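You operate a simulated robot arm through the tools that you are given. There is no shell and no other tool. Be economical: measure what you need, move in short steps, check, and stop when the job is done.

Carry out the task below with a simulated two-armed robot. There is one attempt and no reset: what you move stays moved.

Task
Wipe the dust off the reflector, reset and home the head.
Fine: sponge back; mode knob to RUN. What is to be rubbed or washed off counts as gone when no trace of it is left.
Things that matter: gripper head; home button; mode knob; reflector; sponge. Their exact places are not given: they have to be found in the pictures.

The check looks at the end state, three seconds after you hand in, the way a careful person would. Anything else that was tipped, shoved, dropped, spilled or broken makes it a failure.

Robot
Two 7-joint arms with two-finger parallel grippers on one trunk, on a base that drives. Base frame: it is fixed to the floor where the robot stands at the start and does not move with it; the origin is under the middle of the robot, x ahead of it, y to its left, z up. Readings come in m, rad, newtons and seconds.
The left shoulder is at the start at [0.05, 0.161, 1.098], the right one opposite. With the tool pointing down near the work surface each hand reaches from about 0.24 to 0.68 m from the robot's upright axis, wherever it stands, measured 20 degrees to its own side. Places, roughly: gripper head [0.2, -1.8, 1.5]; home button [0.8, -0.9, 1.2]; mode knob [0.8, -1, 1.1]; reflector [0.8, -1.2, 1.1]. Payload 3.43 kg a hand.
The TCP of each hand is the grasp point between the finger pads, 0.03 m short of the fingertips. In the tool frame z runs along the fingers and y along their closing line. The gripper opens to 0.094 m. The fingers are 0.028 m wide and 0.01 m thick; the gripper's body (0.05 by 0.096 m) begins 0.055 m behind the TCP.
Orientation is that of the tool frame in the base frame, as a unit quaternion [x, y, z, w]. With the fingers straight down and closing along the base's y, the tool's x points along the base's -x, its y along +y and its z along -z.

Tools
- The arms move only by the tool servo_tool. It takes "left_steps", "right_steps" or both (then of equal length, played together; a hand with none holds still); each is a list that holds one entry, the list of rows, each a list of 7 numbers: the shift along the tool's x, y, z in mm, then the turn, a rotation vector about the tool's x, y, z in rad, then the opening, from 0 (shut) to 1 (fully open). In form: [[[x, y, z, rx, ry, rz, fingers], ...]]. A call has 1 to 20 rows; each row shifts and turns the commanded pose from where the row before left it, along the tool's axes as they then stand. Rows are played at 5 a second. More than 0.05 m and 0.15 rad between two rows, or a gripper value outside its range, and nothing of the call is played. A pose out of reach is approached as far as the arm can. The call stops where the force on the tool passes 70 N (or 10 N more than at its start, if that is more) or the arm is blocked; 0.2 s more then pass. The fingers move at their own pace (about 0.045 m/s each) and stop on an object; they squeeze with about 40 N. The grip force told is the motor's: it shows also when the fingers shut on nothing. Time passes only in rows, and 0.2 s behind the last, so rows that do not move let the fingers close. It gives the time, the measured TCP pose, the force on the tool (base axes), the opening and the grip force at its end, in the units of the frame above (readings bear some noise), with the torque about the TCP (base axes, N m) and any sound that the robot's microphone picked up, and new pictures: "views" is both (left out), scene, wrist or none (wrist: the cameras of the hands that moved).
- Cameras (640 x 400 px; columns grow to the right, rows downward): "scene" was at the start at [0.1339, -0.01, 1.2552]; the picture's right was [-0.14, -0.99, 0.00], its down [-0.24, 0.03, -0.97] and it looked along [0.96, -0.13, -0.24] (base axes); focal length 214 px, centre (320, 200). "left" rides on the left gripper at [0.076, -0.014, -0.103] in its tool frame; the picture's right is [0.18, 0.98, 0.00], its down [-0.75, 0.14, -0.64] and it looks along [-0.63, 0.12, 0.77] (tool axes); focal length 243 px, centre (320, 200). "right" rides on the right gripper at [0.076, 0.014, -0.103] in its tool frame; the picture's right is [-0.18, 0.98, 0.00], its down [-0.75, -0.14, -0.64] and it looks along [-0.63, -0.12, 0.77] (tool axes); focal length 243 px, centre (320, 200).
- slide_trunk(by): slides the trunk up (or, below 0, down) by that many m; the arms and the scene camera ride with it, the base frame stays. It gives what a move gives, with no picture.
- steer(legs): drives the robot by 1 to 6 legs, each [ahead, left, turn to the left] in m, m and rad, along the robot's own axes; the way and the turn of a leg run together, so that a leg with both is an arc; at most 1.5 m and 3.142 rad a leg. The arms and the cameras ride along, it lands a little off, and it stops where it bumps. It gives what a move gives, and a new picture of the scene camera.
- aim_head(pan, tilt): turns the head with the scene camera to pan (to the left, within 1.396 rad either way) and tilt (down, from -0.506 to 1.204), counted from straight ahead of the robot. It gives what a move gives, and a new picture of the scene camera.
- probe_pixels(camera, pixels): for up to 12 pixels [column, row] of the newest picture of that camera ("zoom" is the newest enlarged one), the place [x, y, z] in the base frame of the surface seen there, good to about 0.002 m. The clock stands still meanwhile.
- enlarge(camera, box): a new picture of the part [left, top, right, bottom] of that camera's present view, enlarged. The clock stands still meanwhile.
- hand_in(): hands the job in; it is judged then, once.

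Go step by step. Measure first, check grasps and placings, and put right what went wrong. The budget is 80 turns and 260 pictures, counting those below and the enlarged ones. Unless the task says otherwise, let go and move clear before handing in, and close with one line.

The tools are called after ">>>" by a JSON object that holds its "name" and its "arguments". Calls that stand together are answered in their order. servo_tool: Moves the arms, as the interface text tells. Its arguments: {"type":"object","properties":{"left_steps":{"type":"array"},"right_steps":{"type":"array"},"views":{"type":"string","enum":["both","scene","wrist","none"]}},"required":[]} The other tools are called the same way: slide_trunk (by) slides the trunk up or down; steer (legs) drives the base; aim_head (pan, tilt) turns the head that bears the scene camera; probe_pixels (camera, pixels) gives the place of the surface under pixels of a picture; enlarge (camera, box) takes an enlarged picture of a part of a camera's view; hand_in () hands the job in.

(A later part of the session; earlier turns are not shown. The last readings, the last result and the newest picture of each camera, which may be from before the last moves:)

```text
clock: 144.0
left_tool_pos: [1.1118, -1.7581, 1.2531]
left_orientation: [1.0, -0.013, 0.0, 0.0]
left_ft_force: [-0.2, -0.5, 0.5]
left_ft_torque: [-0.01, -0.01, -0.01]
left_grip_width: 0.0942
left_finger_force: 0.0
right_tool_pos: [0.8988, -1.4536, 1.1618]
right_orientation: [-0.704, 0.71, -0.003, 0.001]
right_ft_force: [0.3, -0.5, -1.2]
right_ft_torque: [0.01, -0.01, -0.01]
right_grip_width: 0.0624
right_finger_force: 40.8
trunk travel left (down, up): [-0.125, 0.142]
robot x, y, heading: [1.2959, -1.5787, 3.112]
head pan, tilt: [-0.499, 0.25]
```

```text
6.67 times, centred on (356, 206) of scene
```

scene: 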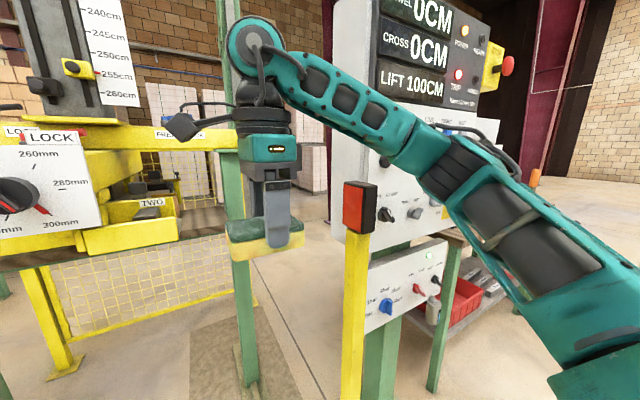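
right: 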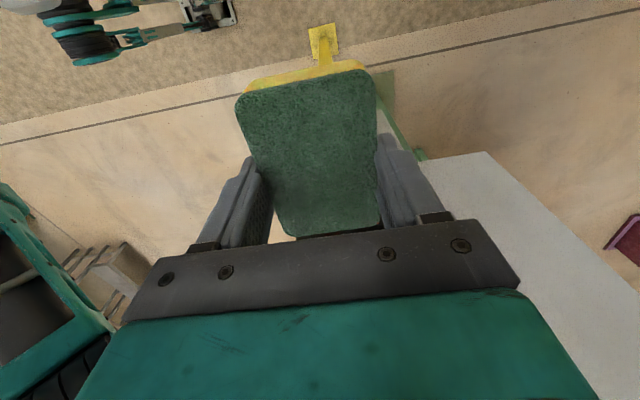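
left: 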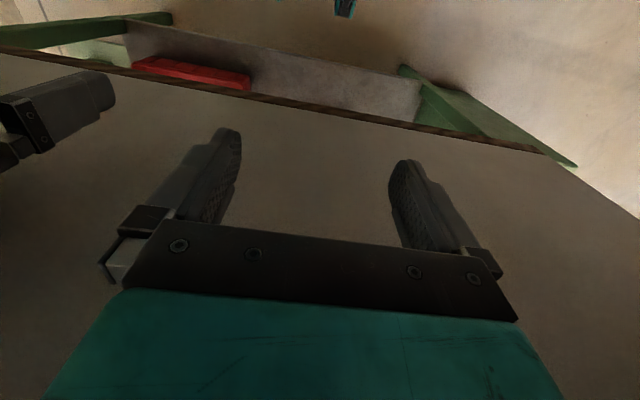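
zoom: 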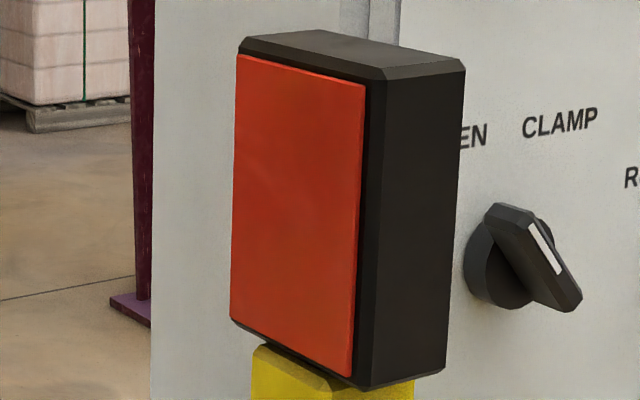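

A very faint duller patch may remain in the middle, so I rub once more over the whole plate with horizontal and vertical strokes.

>>> {"name": "servo_tool", "arguments": {"right_steps": [[[-20, 29, 0, 0, 0, 0, 0], [-20, 29, 0, 0, 0, 0, 0], [-40, 0, 0, 0, 0, 0, 0], [-40, 0, 0, 0, 0, 0, 0], [-26, 0, 0, 0, 0, 0, 0], [-6, 0, 0, 0, 0, 0, 0], [0, 15, 0, 0, 0, 0, 0], [0, -15, 0, 0, 0, 0, 0], [0, -15, 0, 0, 0, 0, 0], [0, 0, -14, 0, 0, 0, 0], [0, 15, 0, 0, 0, 0, 0], [0, 15, 0, 0, 0, 0, 0], [0, 0, -14, 0, 0, 0, 0], [0, -15, 0, 0, 0, 0, 0], [0, -15, 0, 0, 0, 0, 0], [0, 0, -11, 0, 0, 0, 0], [0, 15, 0, 0, 0, 0, 0], [0, 15, 0, 0, 0, 0, 0], [0, 0, 20, 0, 0, 0, 0], [0, 0, 20, 0, 0, 0, 0]]], "views": "none"}}

>>> {"name": "servo_tool", "arguments": {"right_steps": [[[0, -15, 0, 0, 0, 0, 0], [0, -15, 0, 0, 0, 0, 0], [0, 0, 13, 0, 0, 0, 0], [0, 15, 0, 0, 0, 0, 0], [0, 15, 0, 0, 0, 0, 0], [0, 0, 13, 0, 0, 0, 0], [0, -15, 0, 0, 0, 0, 0], [0, -15, 0, 0, 0, 0, 0], [0, 0, 12, 0, 0, 0, 0], [0, 15, 0, 0, 0, 0, 0], [0, 15, 0, 0, 0, 0, 0], [0, -15, -20, 0, 0, 0, 0], [0, 0, -20, 0, 0, 0, 0], [0, 0, -20, 0, 0, 0, 0], [0, 0, -20, 0, 0, 0, 0], [30, 0, 0, 0, 0, 0, 0], [40, 0, 0, 0, 0, 0, 0], [40, -30, 0, 0, 0, 0, 0], [40, -30, 0, 0, 0, 0, 0], [0, 0, 0, 0, 0, 0, 0]]], "views": "none"}}

>>> {"name": "enlarge", "arguments": {"camera": "scene", "box": [342, 176, 370, 236]}}

```text
clock: 148.2
left_tool_pos: [1.1125, -1.7621, 1.2536]
left_orientation: [1.0, -0.013, -0.001, -0.003]
left_ft_force: [0.1, 0.0, 0.2]
left_ft_torque: [0.0, 0.02, 0.0]
left_grip_width: 0.0941
left_finger_force: 0.1
right_tool_pos: [0.8287, -1.3023, 1.161]
right_orientation: [-0.705, 0.709, -0.002, 0.001]
right_ft_force: [-1.5, -21.7, 14.7]
right_ft_torque: [0.36, 0.02, 0.14]
right_grip_width: 0.0624
right_finger_force: 39.9
trunk travel left (down, up): [-0.125, 0.142]
robot x, y, heading: [1.2923, -1.5757, 3.121]
head pan, tilt: [-0.499, 0.25]
```

```text
clock: 152.4
left_tool_pos: [1.111, -1.7571, 1.2539]
left_orientation: [1.0, -0.011, 0.0, -0.002]
left_ft_force: [0.8, 0.7, 0.2]
left_ft_torque: [0.02, 0.02, 0.06]
left_grip_width: 0.0937
left_finger_force: 0.1
right_tool_pos: [0.9024, -1.4467, 1.2032]
right_orientation: [-0.703, 0.711, -0.005, 0.002]
right_ft_force: [0.4, 0.4, -0.9]
right_ft_torque: [0.03, 0.01, 0.02]
right_grip_width: 0.0622
right_finger_force: 39.4
trunk travel left (down, up): [-0.125, 0.142]
robot x, y, heading: [1.2953, -1.576, 3.116]
head pan, tilt: [-0.499, 0.25]
```

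```text
6.67 times, centred on (356, 206) of scene
```

zoom: 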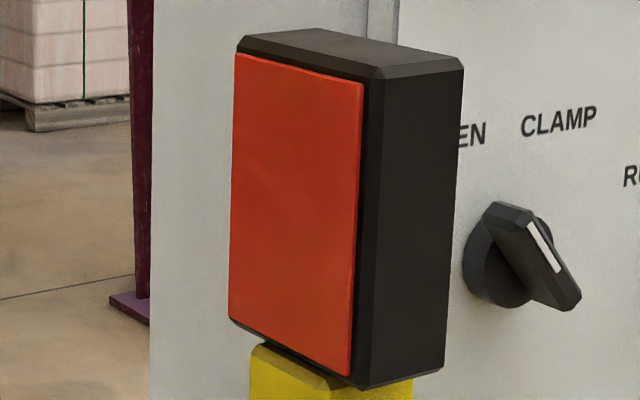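

The plate is spotless now. I carry the sponge back to the bench: back out, right 1.3 m, then ahead.

>>> {"name": "steer", "arguments": {"legs": [[-0.15, 0, 0.015], [0, -1.3, 0]]}}

>>> {"name": "aim_head", "arguments": {"pan": -0.1, "tilt": 0.4}}

```text
clock: 165.0
left_tool_pos: [1.2878, -0.4681, 1.2531]
left_orientation: [1.0, -0.011, -0.001, -0.002]
left_ft_force: [0.1, 1.0, -0.1]
left_ft_torque: [0.02, 0.01, 0.0]
left_grip_width: 0.0942
left_finger_force: 0.0
right_tool_pos: [1.0756, -0.1574, 1.2028]
right_orientation: [-0.706, 0.708, -0.004, 0.002]
right_ft_force: [0.7, 0.3, 1.2]
right_ft_torque: [0.0, 0.0, 0.03]
right_grip_width: 0.0623
right_finger_force: 40.1
trunk travel left (down, up): [-0.125, 0.142]
robot x, y, heading: [1.465, -0.2869, 3.121]
head pan, tilt: [-0.499, 0.25]
```

scene: 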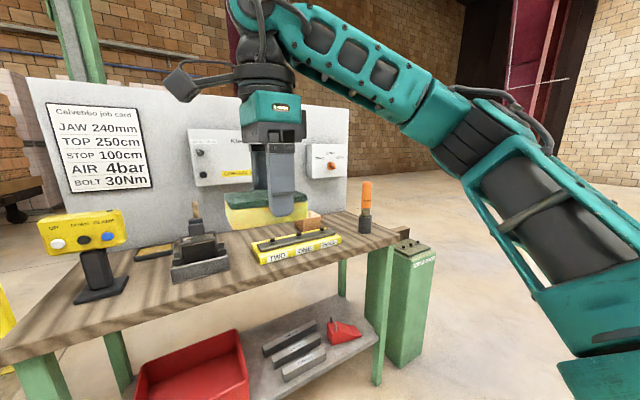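

```text
clock: 165.9
left_tool_pos: [1.2867, -0.4674, 1.2529]
left_orientation: [1.0, -0.01, 0.0, 0.001]
left_ft_force: [-0.4, -1.4, -0.3]
left_ft_torque: [0.02, 0.0, -0.02]
left_grip_width: 0.0941
left_finger_force: 0.0
right_tool_pos: [1.0762, -0.158, 1.2023]
right_orientation: [-0.706, 0.708, -0.005, 0.002]
right_ft_force: [0.2, -0.6, 0.7]
right_ft_torque: [0.0, 0.02, -0.01]
right_grip_width: 0.0625
right_finger_force: 40.0
trunk travel left (down, up): [-0.125, 0.142]
robot x, y, heading: [1.4696, -0.2884, 3.12]
head pan, tilt: [-0.099, 0.4]
```

scene: 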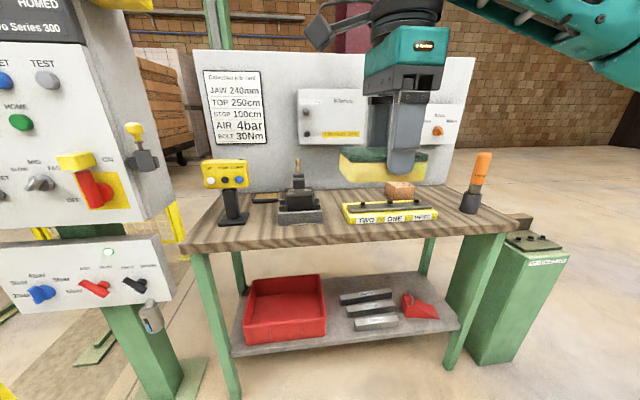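

I drive 0.38 m ahead to the earlier standing place and look at how the sponge sits in the grip.

>>> {"name": "steer", "arguments": {"legs": [[0.38, 0, 0.015]]}}

>>> {"name": "enlarge", "arguments": {"camera": "right", "box": [0, 0, 640, 400]}}

```text
clock: 168.3
left_tool_pos: [0.906, -0.4641, 1.2533]
left_orientation: [1.0, -0.004, 0.001, -0.001]
left_ft_force: [-0.1, -0.9, 0.1]
left_ft_torque: [-0.03, -0.01, -0.01]
left_grip_width: 0.0941
left_finger_force: 0.1
right_tool_pos: [0.6922, -0.1574, 1.2019]
right_orientation: [0.709, -0.705, 0.004, -0.002]
right_ft_force: [0.0, 0.0, -0.3]
right_ft_torque: [0.01, -0.04, 0.0]
right_grip_width: 0.0625
right_finger_force: 40.2
trunk travel left (down, up): [-0.125, 0.142]
robot x, y, heading: [1.0846, -0.2823, 3.136]
head pan, tilt: [-0.099, 0.4]
```

scene: 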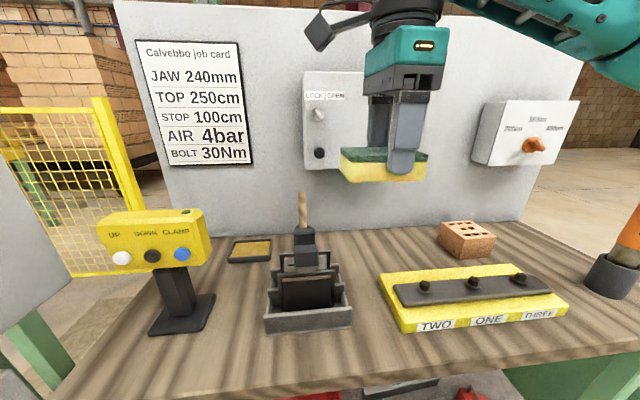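

```text
1.00 times, centred on (320, 200) of right (not enlarged: the box is as wide or as high as the picture)
```

zoom: 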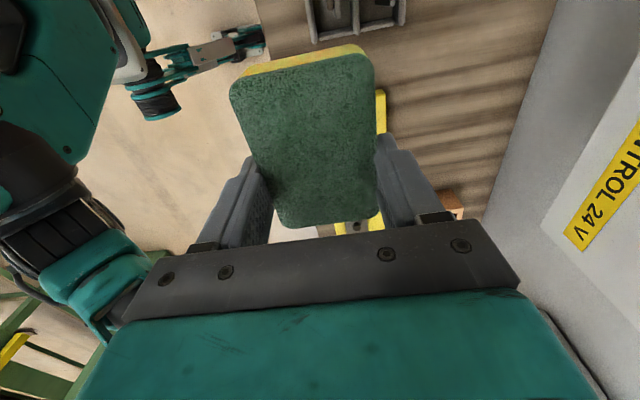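

The sponge slid back slightly in the grip (toward -y). I measure it against the hand.

>>> {"name": "probe_pixels", "arguments": {"camera": "scene", "pixels": [[343, 155], [426, 156], [345, 177], [424, 178], [341, 165], [427, 167], [384, 160], [395, 183], [410, 182]]}}

>>> {"name": "probe_pixels", "arguments": {"camera": "right", "pixels": [[250, 75], [360, 60], [235, 95], [373, 85], [290, 220], [360, 210], [300, 130]]}}

```text
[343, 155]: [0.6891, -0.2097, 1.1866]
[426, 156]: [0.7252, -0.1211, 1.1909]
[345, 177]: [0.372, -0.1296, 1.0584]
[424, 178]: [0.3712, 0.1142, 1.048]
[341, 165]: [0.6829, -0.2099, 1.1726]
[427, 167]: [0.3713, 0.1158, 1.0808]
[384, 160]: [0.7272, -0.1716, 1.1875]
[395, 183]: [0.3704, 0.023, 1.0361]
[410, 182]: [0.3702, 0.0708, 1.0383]
```

```text
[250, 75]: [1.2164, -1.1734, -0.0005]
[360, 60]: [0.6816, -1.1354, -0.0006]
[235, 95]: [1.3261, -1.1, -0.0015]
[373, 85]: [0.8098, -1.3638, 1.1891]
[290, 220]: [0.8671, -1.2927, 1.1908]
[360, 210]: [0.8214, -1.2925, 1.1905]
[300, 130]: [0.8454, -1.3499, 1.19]
```

The sponge's centre is 7 mm to -y of the TCP and its top 12 mm below. I enlarge to see whether it is level.

>>> {"name": "enlarge", "arguments": {"camera": "scene", "box": [330, 130, 440, 195]}}

>>> {"name": "servo_tool", "arguments": {"right_steps": [[[-22, 33, 20, -0.05, 0, 0.04, 0], [-22, 33, 20, -0.05, 0, 0.05, 0], [-22, 33, 20, -0.05, 0, 0, 0], [-20, 33, 20, 0, 0, 0, 0], [0, 0, 30, 0, 0, 0, 0], [0, 0, 0, 0, 0, 0, 0]]]}}

```text
5.82 times, centred on (385, 162) of scene
```

zoom: 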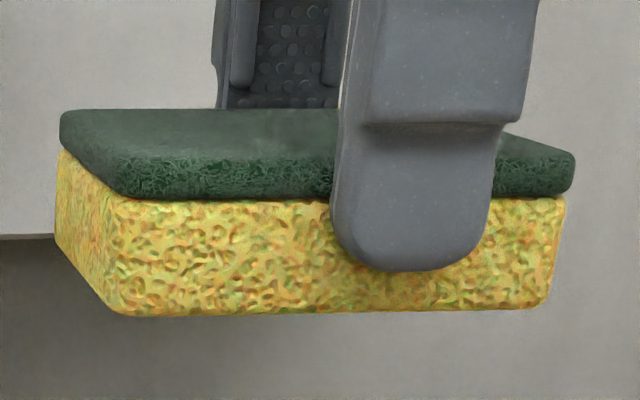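

```text
clock: 169.7
left_tool_pos: [0.9066, -0.4635, 1.2535]
left_orientation: [1.0, -0.004, 0.0, -0.001]
left_ft_force: [0.2, -0.3, -0.7]
left_ft_torque: [0.01, 0.0, 0.0]
left_grip_width: 0.0942
left_finger_force: 0.1
right_tool_pos: [0.5549, -0.0634, 1.1015]
right_orientation: [-0.677, 0.733, 0.05, -0.05]
right_ft_force: [0.2, -0.6, -0.8]
right_ft_torque: [-0.03, 0.0, 0.02]
right_grip_width: 0.0623
right_finger_force: 39.4
trunk travel left (down, up): [-0.125, 0.142]
robot x, y, heading: [1.0861, -0.2806, 3.132]
head pan, tilt: [-0.099, 0.4]
```

scene: 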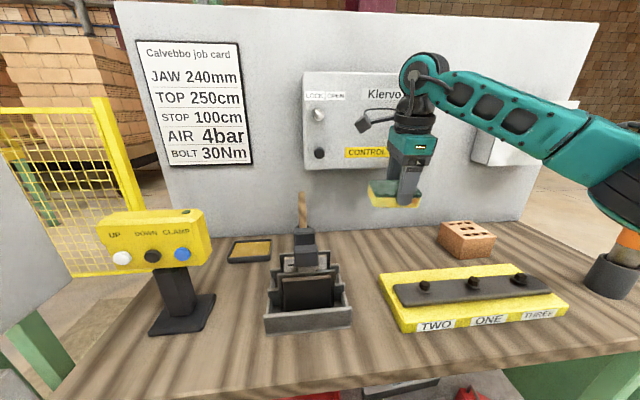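
right: 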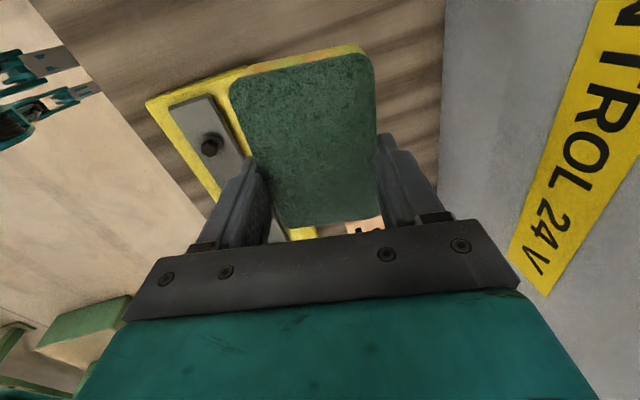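

I lower the sponge along the hand's axis at about x 0.535, stopping just above the table.

>>> {"name": "servo_tool", "arguments": {"right_steps": [[[0, -6, 35, 0, 0, 0, 0], [0, 0, 35, 0, 0, 0, 0], [0, 0, 35, 0, 0, 0, 0], [0, 0, 35, 0, 0, 0, 0], [0, 0, 20, 0, 0, 0, 0], [0, 0, 6, 0, 0, 0, 0], [0, 0, 3, 0, 0, 0, 0], [0, 0, 3, 0, 0, 0, 0], [0, 0, 0, 0, 0, 0, 0]]]}}

>>> {"name": "enlarge", "arguments": {"camera": "scene", "box": [350, 225, 430, 285]}}

```text
clock: 171.7
left_tool_pos: [0.9069, -0.4647, 1.2538]
left_orientation: [1.0, -0.005, 0.0, -0.001]
left_ft_force: [0.0, 0.2, -0.6]
left_ft_torque: [0.02, -0.01, -0.04]
left_grip_width: 0.0942
left_finger_force: 0.0
right_tool_pos: [0.5373, -0.0637, 0.9298]
right_orientation: [-0.676, 0.734, 0.049, -0.051]
right_ft_force: [0.2, 0.0, -0.3]
right_ft_torque: [0.0, -0.04, -0.03]
right_grip_width: 0.0626
right_finger_force: 39.8
trunk travel left (down, up): [-0.125, 0.142]
robot x, y, heading: [1.0876, -0.2823, 3.132]
head pan, tilt: [-0.099, 0.4]
```

scene: 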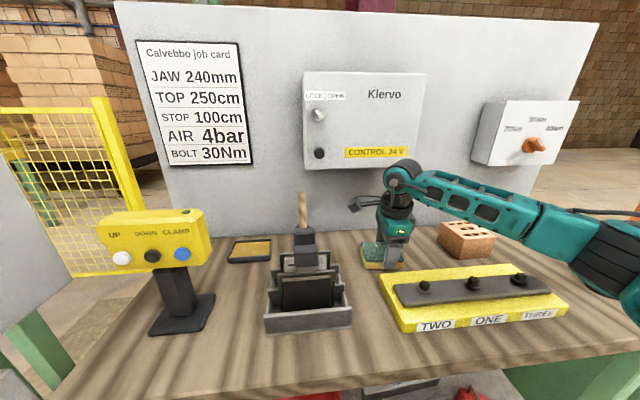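
right: 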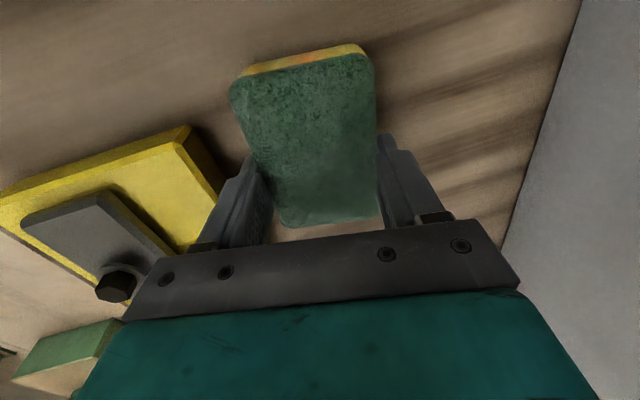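

```text
6.67 times, centred on (390, 255) of scene
```

zoom: 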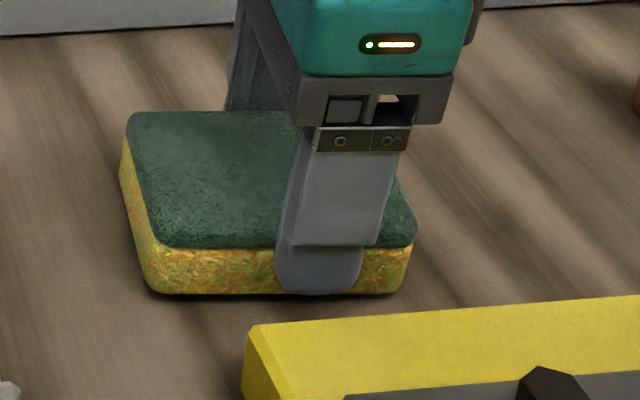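

Almost on the table. I lower in 2 mm steps until a small force shows.

>>> {"name": "servo_tool", "arguments": {"right_steps": [[[0, 0, 2, 0, 0, 0, 0], [0, 0, 2, 0, 0, 0, 0], [0, 0, 1, 0, 0, 0, 0], [0, 0, 0, 0, 0, 0, 0]]], "views": "none"}}

```text
clock: 172.7
left_tool_pos: [0.9079, -0.4642, 1.2532]
left_orientation: [1.0, -0.004, 0.0, -0.001]
left_ft_force: [-0.2, -0.1, 0.7]
left_ft_torque: [0.0, 0.02, -0.01]
left_grip_width: 0.0941
left_finger_force: 0.2
right_tool_pos: [0.5355, -0.0632, 0.9256]
right_orientation: [-0.676, 0.734, 0.05, -0.051]
right_ft_force: [-1.4, 0.2, 4.6]
right_ft_torque: [0.2, -0.09, 0.04]
right_grip_width: 0.0626
right_finger_force: 40.2
trunk travel left (down, up): [-0.125, 0.142]
robot x, y, heading: [1.087, -0.2786, 3.128]
head pan, tilt: [-0.099, 0.4]
```

Contact at 4.6 N. I let go, rise 70 mm, and measure the sponge.

>>> {"name": "servo_tool", "arguments": {"right_steps": [[[0, 0, 0, 0, 0, 0, 0.8], [0, 0, 0, 0, 0, 0, 0.8], [0, 0, -20, 0, 0, 0, 0.8], [0, 0, -30, 0, 0, 0, 0.8], [0, 0, -40, 0, 0, 0, 0.8], [0, 0, -40, 0, 0, 0, 0.8], [0, 0, 0, 0, 0, 0, 0.8]]]}}

>>> {"name": "enlarge", "arguments": {"camera": "scene", "box": [350, 225, 430, 285]}}

>>> {"name": "probe_pixels", "arguments": {"camera": "zoom", "pixels": [[135, 118], [160, 240], [400, 235], [170, 275], [395, 275], [280, 275], [210, 115], [280, 170], [260, 330]]}}

```text
clock: 174.3
left_tool_pos: [0.9058, -0.4643, 1.2537]
left_orientation: [1.0, -0.004, 0.0, 0.0]
left_ft_force: [0.3, 0.1, -0.4]
left_ft_torque: [0.02, -0.02, -0.02]
left_grip_width: 0.094
left_finger_force: 0.1
right_tool_pos: [0.5552, -0.0643, 1.0523]
right_orientation: [-0.676, 0.734, 0.049, -0.051]
right_ft_force: [-0.8, 0.2, 0.2]
right_ft_torque: [-0.01, 0.0, 0.01]
right_grip_width: 0.0753
right_finger_force: 0.0
trunk travel left (down, up): [-0.125, 0.142]
robot x, y, heading: [1.0881, -0.2822, 3.131]
head pan, tilt: [-0.099, 0.4]
```

scene: 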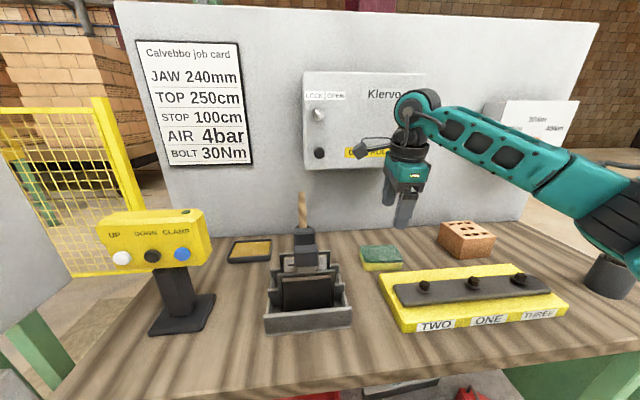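
right: 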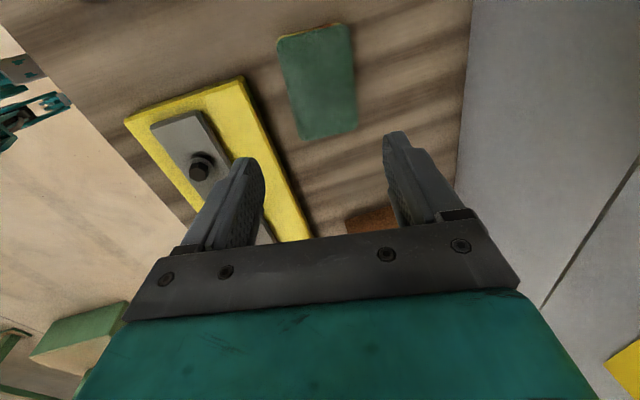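

```text
6.67 times, centred on (390, 255) of scene
```

zoom: 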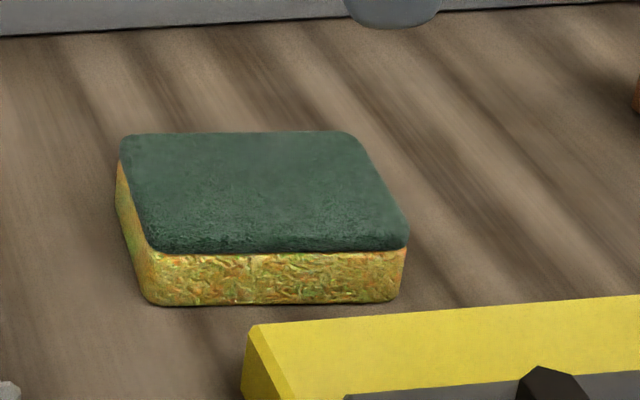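

```text
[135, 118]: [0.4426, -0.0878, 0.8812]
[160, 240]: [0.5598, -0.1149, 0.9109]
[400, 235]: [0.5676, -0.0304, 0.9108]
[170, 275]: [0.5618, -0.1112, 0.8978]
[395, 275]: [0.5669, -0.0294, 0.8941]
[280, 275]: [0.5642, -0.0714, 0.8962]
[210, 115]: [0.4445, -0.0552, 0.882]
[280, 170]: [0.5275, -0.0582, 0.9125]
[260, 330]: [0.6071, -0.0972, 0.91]
```

Sponge is flat with its front at x 0.564; originally 0.5136. I will push it back 50 mm with closed fingers: close, shift to x≈0.6 in the gap before the plate, lean to 0.2.

>>> {"name": "servo_tool", "arguments": {"right_steps": [[[1.5, -31, 0, -0.03, 0, 0, 0], [1.5, -31, 0, -0.025, 0, 0, 0], [0, 0, 0, 0, 0, 0, 0], [0, 0, 0, 0, 0, 0, 0], [0, 0, 30, 0, 0, 0, 0], [0, 0, 30, 0, 0, 0, 0], [0, 0, 25, 0, 0, 0, 0], [0, 0, 0, 0, 0, 0, 0]]]}}

>>> {"name": "enlarge", "arguments": {"camera": "scene", "box": [350, 225, 430, 285]}}

```text
clock: 176.1
left_tool_pos: [0.9068, -0.4637, 1.2538]
left_orientation: [1.0, -0.005, 0.0, 0.0]
left_ft_force: [-0.1, 0.4, 0.3]
left_ft_torque: [0.01, -0.02, 0.02]
left_grip_width: 0.0942
left_finger_force: 0.2
right_tool_pos: [0.6, -0.0707, 0.9593]
right_orientation: [-0.674, 0.732, 0.069, -0.069]
right_ft_force: [0.8, -0.7, -0.3]
right_ft_torque: [0.01, -0.02, -0.01]
right_grip_width: 0.0
right_finger_force: 33.0
trunk travel left (down, up): [-0.125, 0.142]
robot x, y, heading: [1.0896, -0.2821, 3.137]
head pan, tilt: [-0.099, 0.4]
```

scene: 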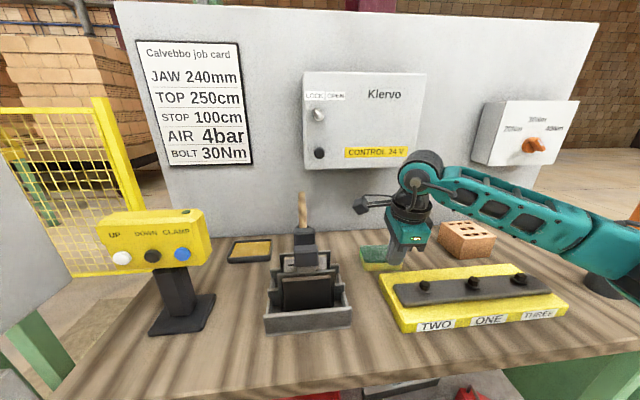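
right: 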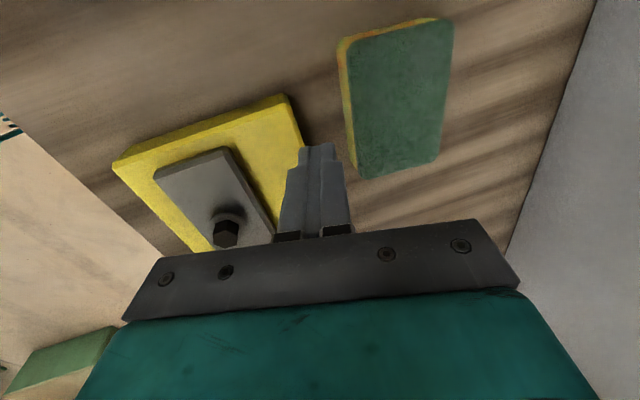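

```text
6.67 times, centred on (390, 255) of scene
```

zoom: 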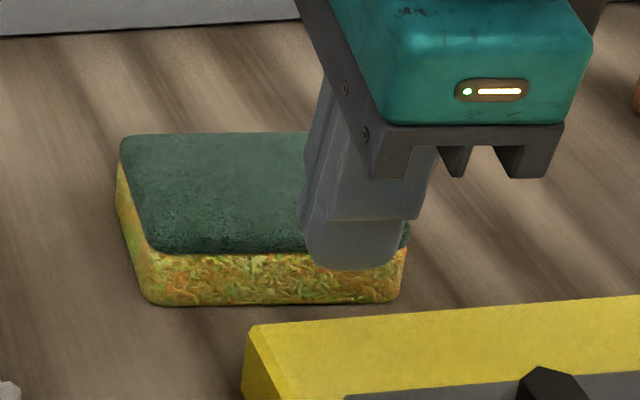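

I go down 36 mm into the gap and push 62 mm toward -x.

>>> {"name": "servo_tool", "arguments": {"right_steps": [[[0, 0, 18, 0, 0, 0, 0], [0, 0, 18, 0, 0, 0, 0], [1, 12.1, 2.5, 0, 0, 0, 0], [1, 12.1, 2.5, 0, 0, 0, 0], [1, 12.1, 2.5, 0, 0, 0, 0], [1, 12.1, 2.5, 0, 0, 0, 0], [1, 12.1, 2.4, 0, 0, 0, 0], [0, 0, 0, 0, 0, 0, 0]]]}}

>>> {"name": "enlarge", "arguments": {"camera": "scene", "box": [335, 215, 415, 275]}}

>>> {"name": "probe_pixels", "arguments": {"camera": "zoom", "pixels": [[180, 260], [350, 265], [150, 160], [200, 280], [160, 230], [440, 250]]}}

```text
clock: 177.9
left_tool_pos: [0.9062, -0.4646, 1.2535]
left_orientation: [1.0, -0.005, 0.0, 0.0]
left_ft_force: [-0.4, 0.2, -0.1]
left_ft_torque: [0.01, -0.02, -0.01]
left_grip_width: 0.0941
left_finger_force: 0.1
right_tool_pos: [0.53, -0.0703, 0.9245]
right_orientation: [-0.674, 0.732, 0.07, -0.068]
right_ft_force: [0.7, 0.6, 0.5]
right_ft_torque: [0.0, -0.01, 0.01]
right_grip_width: 0.0
right_finger_force: 32.9
trunk travel left (down, up): [-0.125, 0.142]
robot x, y, heading: [1.0894, -0.2787, 3.134]
head pan, tilt: [-0.099, 0.4]
```

scene: 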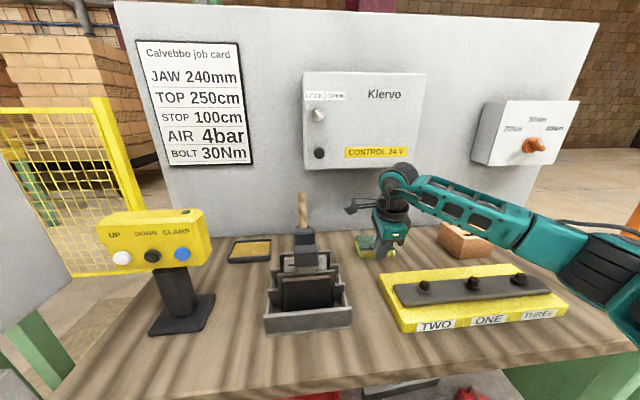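
right: 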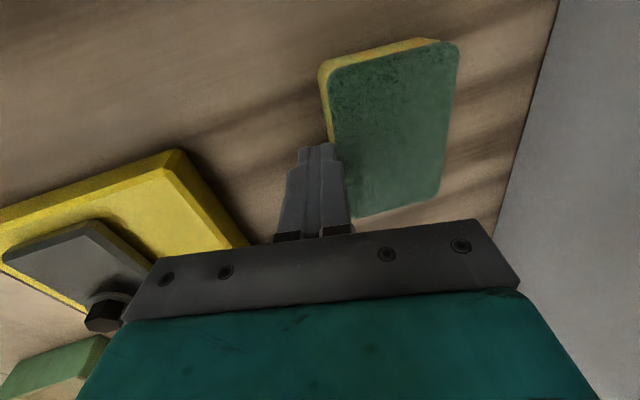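

```text
6.67 times, centred on (375, 245) of scene
```

zoom: 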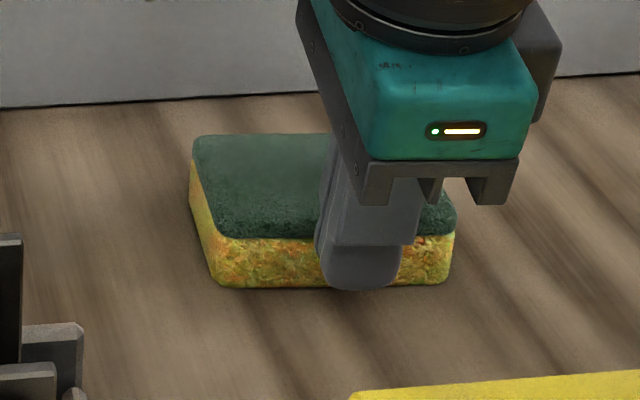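

```text
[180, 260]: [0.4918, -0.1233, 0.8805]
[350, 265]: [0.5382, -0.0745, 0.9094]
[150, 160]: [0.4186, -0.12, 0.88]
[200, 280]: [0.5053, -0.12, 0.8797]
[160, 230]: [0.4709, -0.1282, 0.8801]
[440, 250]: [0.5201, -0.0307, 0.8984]
```

The sponge is back (front corner (0.520,-0.031) versus 0.518 before). I withdraw upward and backward.

>>> {"name": "servo_tool", "arguments": {"right_steps": [[[0, -8, -2, 0, 0, 0, 0], [0, 0, -30, 0, 0, 0, 0], [0, 0, -40, 0, 0, 0, 0], [0, 0, -40, 0, 0, 0, 0], [0, 0, -40, 0, 0, 0, 0], [0, -40, -20, 0.1, 0, 0, 0], [0, -40, -20, 0.1, 0, 0, 0], [0, -40, 0, 0, 0, 0, 0], [0, -30, 0, 0, 0, 0, 0]]], "views": "scene"}}

>>> {"name": "enlarge", "arguments": {"camera": "scene", "box": [240, 185, 500, 340]}}

>>> {"name": "probe_pixels", "arguments": {"camera": "scene", "pixels": [[375, 242], [375, 252], [358, 252], [391, 252], [358, 240], [388, 239]]}}

```text
clock: 179.9
left_tool_pos: [0.9052, -0.4641, 1.253]
left_orientation: [1.0, -0.005, 0.0, 0.0]
left_ft_force: [0.2, 0.9, -0.4]
left_ft_torque: [0.02, 0.03, 0.02]
left_grip_width: 0.0939
left_finger_force: 0.1
right_tool_pos: [0.7215, -0.0858, 1.1002]
right_orientation: [-0.677, 0.736, -0.004, -0.002]
right_ft_force: [0.1, 0.4, -0.1]
right_ft_torque: [0.03, 0.01, -0.02]
right_grip_width: 0.0
right_finger_force: 33.2
trunk travel left (down, up): [-0.125, 0.142]
robot x, y, heading: [1.0864, -0.282, 3.134]
head pan, tilt: [-0.099, 0.4]
```

scene: 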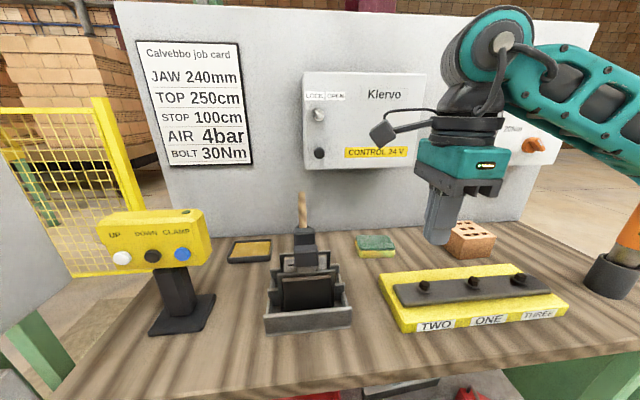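

```text
2.46 times, centred on (370, 262) of scene
```

zoom: 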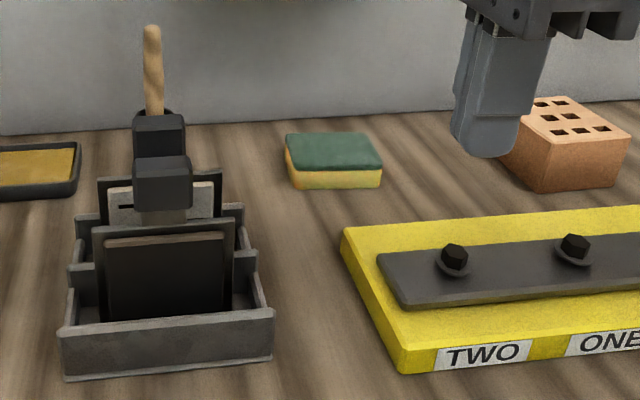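

```text
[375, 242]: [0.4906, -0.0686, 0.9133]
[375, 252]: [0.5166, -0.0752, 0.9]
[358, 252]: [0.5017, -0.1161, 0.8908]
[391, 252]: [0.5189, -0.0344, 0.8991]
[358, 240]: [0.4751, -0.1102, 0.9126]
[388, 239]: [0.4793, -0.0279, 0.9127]
```

The sponge rests at its old place. Next I back out, go left to stand before the panel, and turn the head to see the panel.

>>> {"name": "steer", "arguments": {"legs": [[-0.3, 0, 0], [0, 0.42, 0]]}}

>>> {"name": "servo_tool", "arguments": {"left_steps": [[[0, 0, 0, 0, -0.14, 0, 0], [0, 0, 0, 0, -0.14, 0, 0], [0, 0, 0, 0, -0.14, 0, 0], [0, 0, 0, 0, -0.14, 0, 0], [0, 0, 0, 0, -0.14, 0, 0], [0, 0, 0, 0, -0.14, 0, 0], [0, 0, 0, 0, -0.14, 0, 0], [0, 0, 0, 0, -0.14, 0, 0], [0, 0, 0, 0, -0.14, 0, 0], [0, 0, 0, 0, -0.14, 0, 0], [0, 0, 0, 0, -0.14, 0, 0], [0, 0, 20, 0, -0.03, 0, 0], [0, 0, 20, 0, 0, 0, 0]]], "views": "none"}}

>>> {"name": "aim_head", "arguments": {"pan": 0.1, "tilt": 0.1}}

```text
clock: 185.8
left_tool_pos: [1.213, -0.8899, 1.2536]
left_orientation: [1.0, -0.002, 0.001, -0.001]
left_ft_force: [0.4, 0.6, 0.0]
left_ft_torque: [-0.01, -0.02, -0.03]
left_grip_width: 0.0941
left_finger_force: 0.1
right_tool_pos: [1.0255, -0.512, 1.1014]
right_orientation: [-0.68, 0.733, -0.003, -0.001]
right_ft_force: [0.5, 0.2, 1.1]
right_ft_torque: [-0.01, 0.01, -0.01]
right_grip_width: 0.0
right_finger_force: 33.1
trunk travel left (down, up): [-0.125, 0.142]
robot x, y, heading: [1.3946, -0.7037, 3.139]
head pan, tilt: [-0.099, 0.4]
```

scene: 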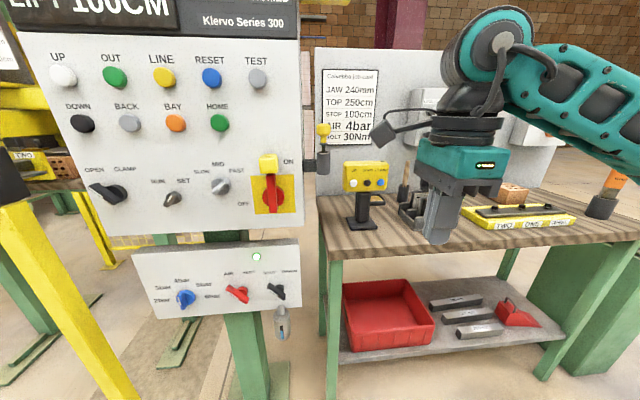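

```text
clock: 188.6
left_tool_pos: [1.1908, -0.8748, 1.3101]
left_orientation: [0.707, -0.002, -0.707, -0.002]
left_ft_force: [0.3, 0.6, -0.4]
left_ft_torque: [0.01, 0.03, -0.01]
left_grip_width: 0.0
left_finger_force: 32.5
left hand out of reach, approached as far as the arm can: row 10, 11, 12, 13
right_tool_pos: [1.0254, -0.5119, 1.1005]
right_orientation: [-0.68, 0.734, -0.004, -0.001]
right_ft_force: [0.7, 0.1, 0.0]
right_ft_torque: [0.03, -0.01, -0.04]
right_grip_width: 0.0
right_finger_force: 33.2
trunk travel left (down, up): [-0.125, 0.142]
robot x, y, heading: [1.394, -0.7077, 3.14]
head pan, tilt: [-0.099, 0.4]
```

```text
clock: 189.4
left_tool_pos: [1.1894, -0.8751, 1.3098]
left_orientation: [0.708, -0.001, -0.706, -0.001]
left_ft_force: [-0.3, 0.3, -0.1]
left_ft_torque: [0.02, 0.02, 0.0]
left_grip_width: 0.0
left_finger_force: 33.0
right_tool_pos: [1.0244, -0.5121, 1.1013]
right_orientation: [-0.679, 0.734, -0.004, -0.002]
right_ft_force: [-0.3, -0.7, 0.3]
right_ft_torque: [-0.02, 0.01, -0.03]
right_grip_width: 0.0003
right_finger_force: 33.3
trunk travel left (down, up): [-0.125, 0.142]
robot x, y, heading: [1.3938, -0.7075, 3.14]
head pan, tilt: [0.099, 0.099]
```

scene: 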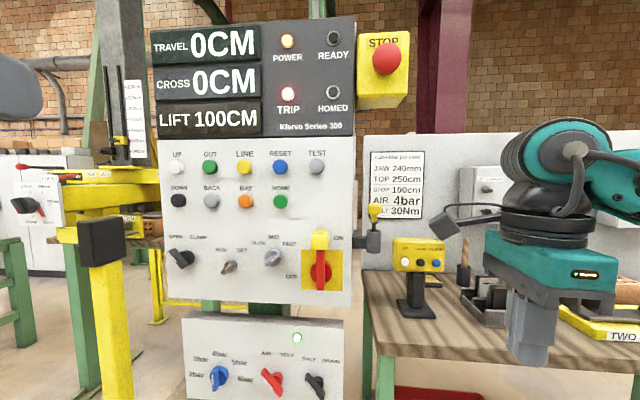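

TRIP still lit. The left hand points forward at (1.19,-0.875,1.31). I measure the button caps precisely.

>>> {"name": "probe_pixels", "arguments": {"camera": "scene", "pixels": [[280, 167], [280, 201], [228, 268], [233, 264], [225, 272], [300, 180], [280, 155], [245, 167], [316, 166], [251, 290]]}}

>>> {"name": "enlarge", "arguments": {"camera": "scene", "box": [205, 145, 325, 285]}}

>>> {"name": "servo_tool", "arguments": {"left_steps": [[[0, 0, 40, 0, 0, 0, 0], [0, 0, 40, 0, 0, 0, 0], [0, 0, 40, 0, 0, 0, 0], [0, 0, 40, 0, 0, 0, 0], [0, 0, 0, 0, 0, 0, 0]]]}}

```text
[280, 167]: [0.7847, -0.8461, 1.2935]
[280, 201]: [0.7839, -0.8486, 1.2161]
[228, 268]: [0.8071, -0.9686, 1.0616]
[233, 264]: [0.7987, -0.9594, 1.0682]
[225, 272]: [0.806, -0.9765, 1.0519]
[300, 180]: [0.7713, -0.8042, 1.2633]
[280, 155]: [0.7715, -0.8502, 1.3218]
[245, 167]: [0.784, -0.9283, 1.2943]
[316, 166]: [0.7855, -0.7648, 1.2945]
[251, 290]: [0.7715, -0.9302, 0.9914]
```

```text
2.86 times, centred on (265, 215) of scene
```

zoom: 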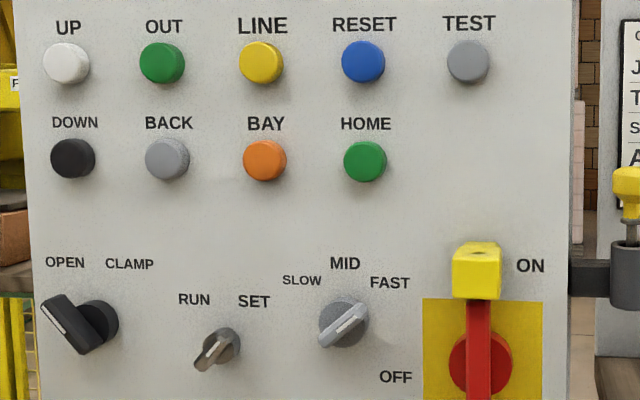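

```text
clock: 190.6
left_tool_pos: [1.0305, -0.8758, 1.3137]
left_orientation: [0.707, -0.003, -0.707, -0.001]
left_ft_force: [0.6, -0.6, 0.1]
left_ft_torque: [0.01, -0.01, 0.03]
left_grip_width: 0.0
left_finger_force: 33.1
left hand out of reach, approached as far as the arm can: row 1
right_tool_pos: [1.0245, -0.5119, 1.1007]
right_orientation: [-0.68, 0.734, -0.004, -0.001]
right_ft_force: [-0.4, 0.5, -0.1]
right_ft_torque: [0.0, 0.01, 0.0]
right_grip_width: 0.0
right_finger_force: 33.2
trunk travel left (down, up): [-0.125, 0.142]
robot x, y, heading: [1.393, -0.7047, 3.14]
head pan, tilt: [0.099, 0.099]
```

scene: 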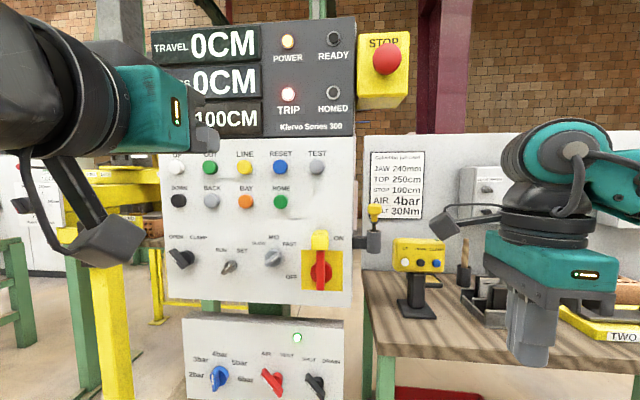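
left: 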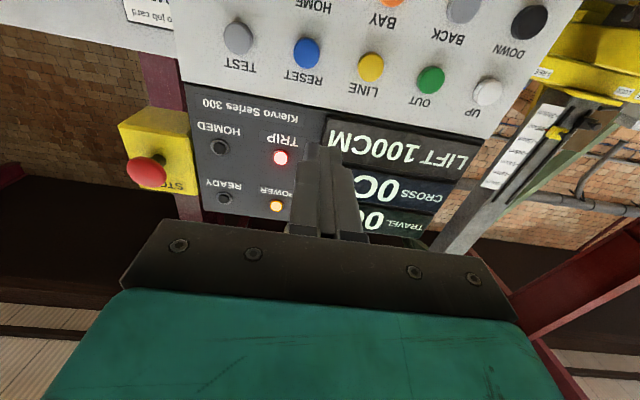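

Hand tracks again. I line the closed fingertips up with RESET (y -0.847, z 1.2935) and approach to 15 mm from the cap.

>>> {"name": "servo_tool", "arguments": {"left_steps": [[[10, -14, 0, 0, 0, 0, 0], [10, -14, 0, 0, 0, 0, 0], [0, 0, 40, 0, 0, 0, 0], [0, 0, 40, 0, 0, 0, 0], [0, 0, 40, 0, 0, 0, 0], [0, 0, 40, 0, 0, 0, 0], [0, 0, 38, 0, 0, 0, 0], [0, 0, 0, 0, 0, 0, 0]]]}}

```text
clock: 192.4
left_tool_pos: [0.831, -0.8439, 1.2932]
left_orientation: [0.707, -0.003, -0.707, -0.003]
left_ft_force: [0.0, 0.4, -0.3]
left_ft_torque: [0.02, 0.04, 0.0]
left_grip_width: 0.0
left_finger_force: 32.5
right_tool_pos: [1.0246, -0.5111, 1.1005]
right_orientation: [-0.68, 0.733, -0.005, -0.001]
right_ft_force: [0.3, 0.0, -0.6]
right_ft_torque: [-0.01, 0.02, 0.02]
right_grip_width: 0.0
right_finger_force: 32.5
trunk travel left (down, up): [-0.125, 0.142]
robot x, y, heading: [1.3937, -0.7059, 3.136]
head pan, tilt: [0.099, 0.099]
```

scene: 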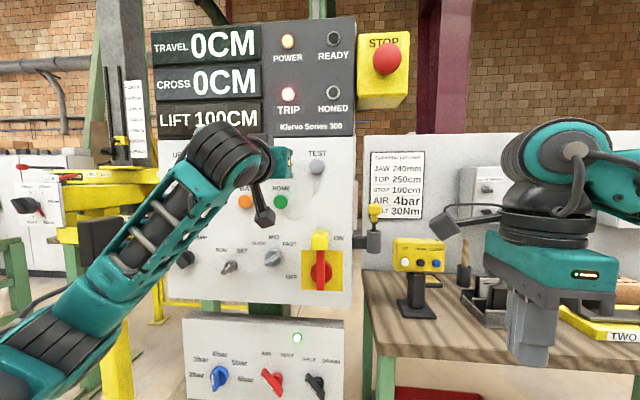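
left: 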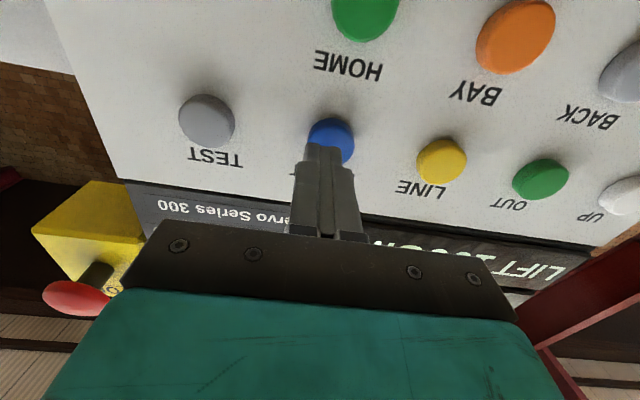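

The tips point at the blue RESET cap (330,135). I press in small steps and come back.

>>> {"name": "servo_tool", "arguments": {"left_steps": [[[0, 0, 9, 0, 0, 0, 0], [0, 0, 5, 0, 0, 0, 0], [0, 0, 3, 0, 0, 0, 0], [0, 0, 3, 0, 0, 0, 0], [0, 0, 2, 0, 0, 0, 0], [0, 0, 0, 0, 0, 0, 0], [0, 0, 0, 0, 0, 0, 0]]], "views": "scene"}}

```text
clock: 194.0
left_tool_pos: [0.8094, -0.8448, 1.2945]
left_orientation: [0.707, -0.001, -0.707, -0.001]
left_ft_force: [1.4, 0.0, -0.4]
left_ft_torque: [0.03, -0.01, 0.04]
left_grip_width: 0.0
left_finger_force: 33.4
right_tool_pos: [1.0253, -0.5125, 1.1009]
right_orientation: [-0.68, 0.733, -0.004, -0.001]
right_ft_force: [0.8, 0.5, -0.1]
right_ft_torque: [-0.01, 0.0, -0.01]
right_grip_width: 0.0001
right_finger_force: 33.1
trunk travel left (down, up): [-0.125, 0.142]
robot x, y, heading: [1.3912, -0.7086, 3.133]
head pan, tilt: [0.099, 0.099]
```

scene: 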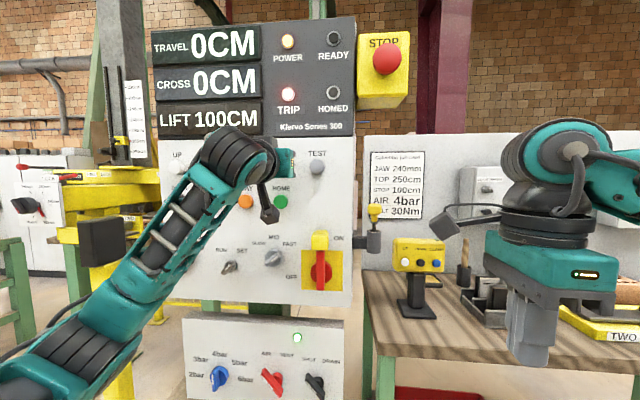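

Light spring force (1.4 N), TRIP still lit. I press 2–6 mm further.

>>> {"name": "servo_tool", "arguments": {"left_steps": [[[0, 0, 2, 0, 0, 0, 0], [0, 0, 2, 0, 0, 0, 0], [0, 0, 1.5, 0, 0, 0, 0], [0, 0, 0, 0, 0, 0, 0], [0, 0, 0, 0, 0, 0, 0]]], "views": "scene"}}

```text
clock: 195.2
left_tool_pos: [0.8069, -0.8436, 1.2949]
left_orientation: [0.707, -0.003, -0.707, -0.002]
left_ft_force: [18.1, -0.8, -10.6]
left_ft_torque: [0.05, -0.32, 0.11]
left_grip_width: 0.0
left_finger_force: 33.3
right_tool_pos: [1.0275, -0.513, 1.101]
right_orientation: [-0.68, 0.734, -0.003, -0.001]
right_ft_force: [-0.1, -0.1, -0.5]
right_ft_torque: [-0.03, -0.01, 0.03]
right_grip_width: 0.0
right_finger_force: 33.0
trunk travel left (down, up): [-0.125, 0.142]
robot x, y, heading: [1.393, -0.7073, 3.142]
head pan, tilt: [0.099, 0.099]
heard: click
```

scene: 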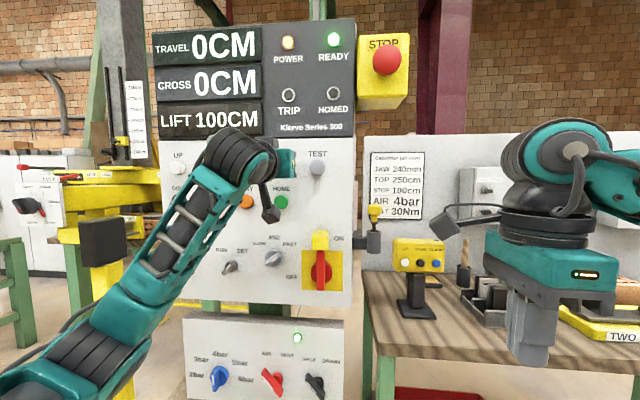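

Click: TRIP went out, READY lit. Now HOME: back off 25 mm, down 79 mm, and press to the same depth.

>>> {"name": "servo_tool", "arguments": {"left_steps": [[[0, 0, -15, 0, 0, 0, 0], [0, 0, -15, 0, 0, 0, 0], [20, 1, 0, 0, 0, 0, 0], [20, 1, 0, 0, 0, 0, 0], [20, 1, 0, 0, 0, 0, 0], [19, 1, 0, 0, 0, 0, 0], [0, 0, 10, 0, 0, 0, 0], [0, 0, 8, 0, 0, 0, 0], [0, 0, 6, 0, 0, 0, 0], [0, 0, 3, 0, 0, 0, 0], [0, 0, 2, 0, 0, 0, 0], [0, 0, 1, 0, 0, 0, 0], [0, 0, 0, 0, 0, 0, 0], [0, 0, 0, 0, 0, 0, 0]]]}}

```text
clock: 198.2
left_tool_pos: [0.8068, -0.8494, 1.2141]
left_orientation: [0.707, -0.001, -0.707, -0.002]
left_ft_force: [19.8, -2.7, -11.1]
left_ft_torque: [0.03, -0.27, 0.09]
left_grip_width: 0.0002
left_finger_force: 33.5
right_tool_pos: [1.025, -0.5129, 1.102]
right_orientation: [-0.679, 0.734, -0.002, -0.001]
right_ft_force: [-0.7, -1.0, -1.0]
right_ft_torque: [0.01, -0.01, 0.0]
right_grip_width: 0.0002
right_finger_force: 33.3
trunk travel left (down, up): [-0.125, 0.142]
robot x, y, heading: [1.392, -0.7047, 3.134]
head pan, tilt: [0.099, 0.099]
heard: click
```

scene: 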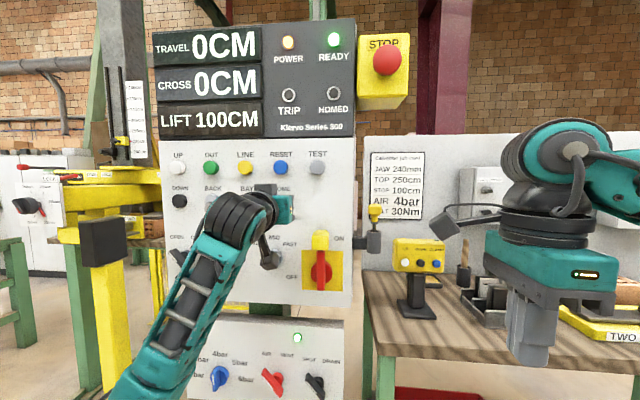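
left: 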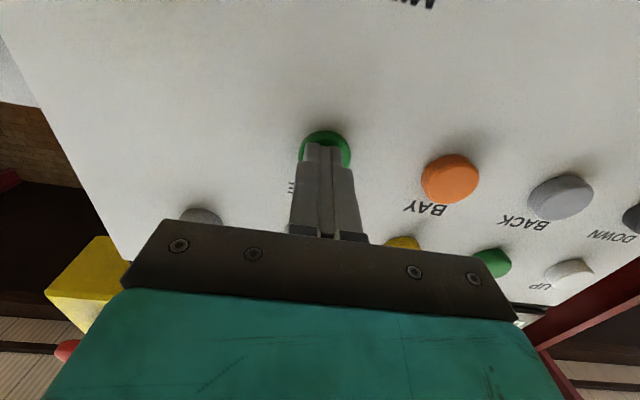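

HOME clicked; HOMED not yet lit. I hold it for some seconds and watch the display.

>>> {"name": "servo_tool", "arguments": {"left_steps": [[[0, 0, 0, 0, 0, 0, 0], [0, 0, 0, 0, 0, 0, 0], [0, 0, 0, 0, 0, 0, 0], [0, 0, 0, 0, 0, 0, 0], [0, 0, 0, 0, 0, 0, 0], [0, 0, 0, 0, 0, 0, 0], [0, 0, 0, 0, 0, 0, 0], [0, 0, 0, 0, 0, 0, 0], [0, 0, 0, 0, 0, 0, 0], [0, 0, 0, 0, 0, 0, 0], [0, 0, 0, 0, 0, 0, 0], [0, 0, 0, 0, 0, 0, 0], [0, 0, 0, 0, 0, 0, 0], [0, 0, 0, 0, 0, 0, 0], [0, 0, 0, 0, 0, 0, 0]]], "views": "scene"}}

```text
clock: 201.4
left_tool_pos: [0.807, -0.8492, 1.2166]
left_orientation: [-0.706, 0.0, 0.708, 0.002]
left_ft_force: [16.8, -1.1, -5.4]
left_ft_torque: [-0.01, -0.13, 0.06]
left_grip_width: 0.0
left_finger_force: 32.6
right_tool_pos: [1.0269, -0.5128, 1.1]
right_orientation: [-0.679, 0.734, -0.003, -0.003]
right_ft_force: [0.0, -0.3, 0.0]
right_ft_torque: [-0.04, 0.0, 0.0]
right_grip_width: 0.0
right_finger_force: 33.1
trunk travel left (down, up): [-0.125, 0.142]
robot x, y, heading: [1.3933, -0.706, 3.139]
head pan, tilt: [0.099, 0.099]
```

scene: 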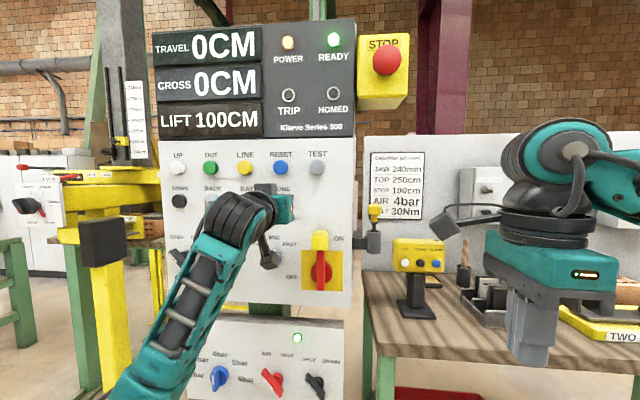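

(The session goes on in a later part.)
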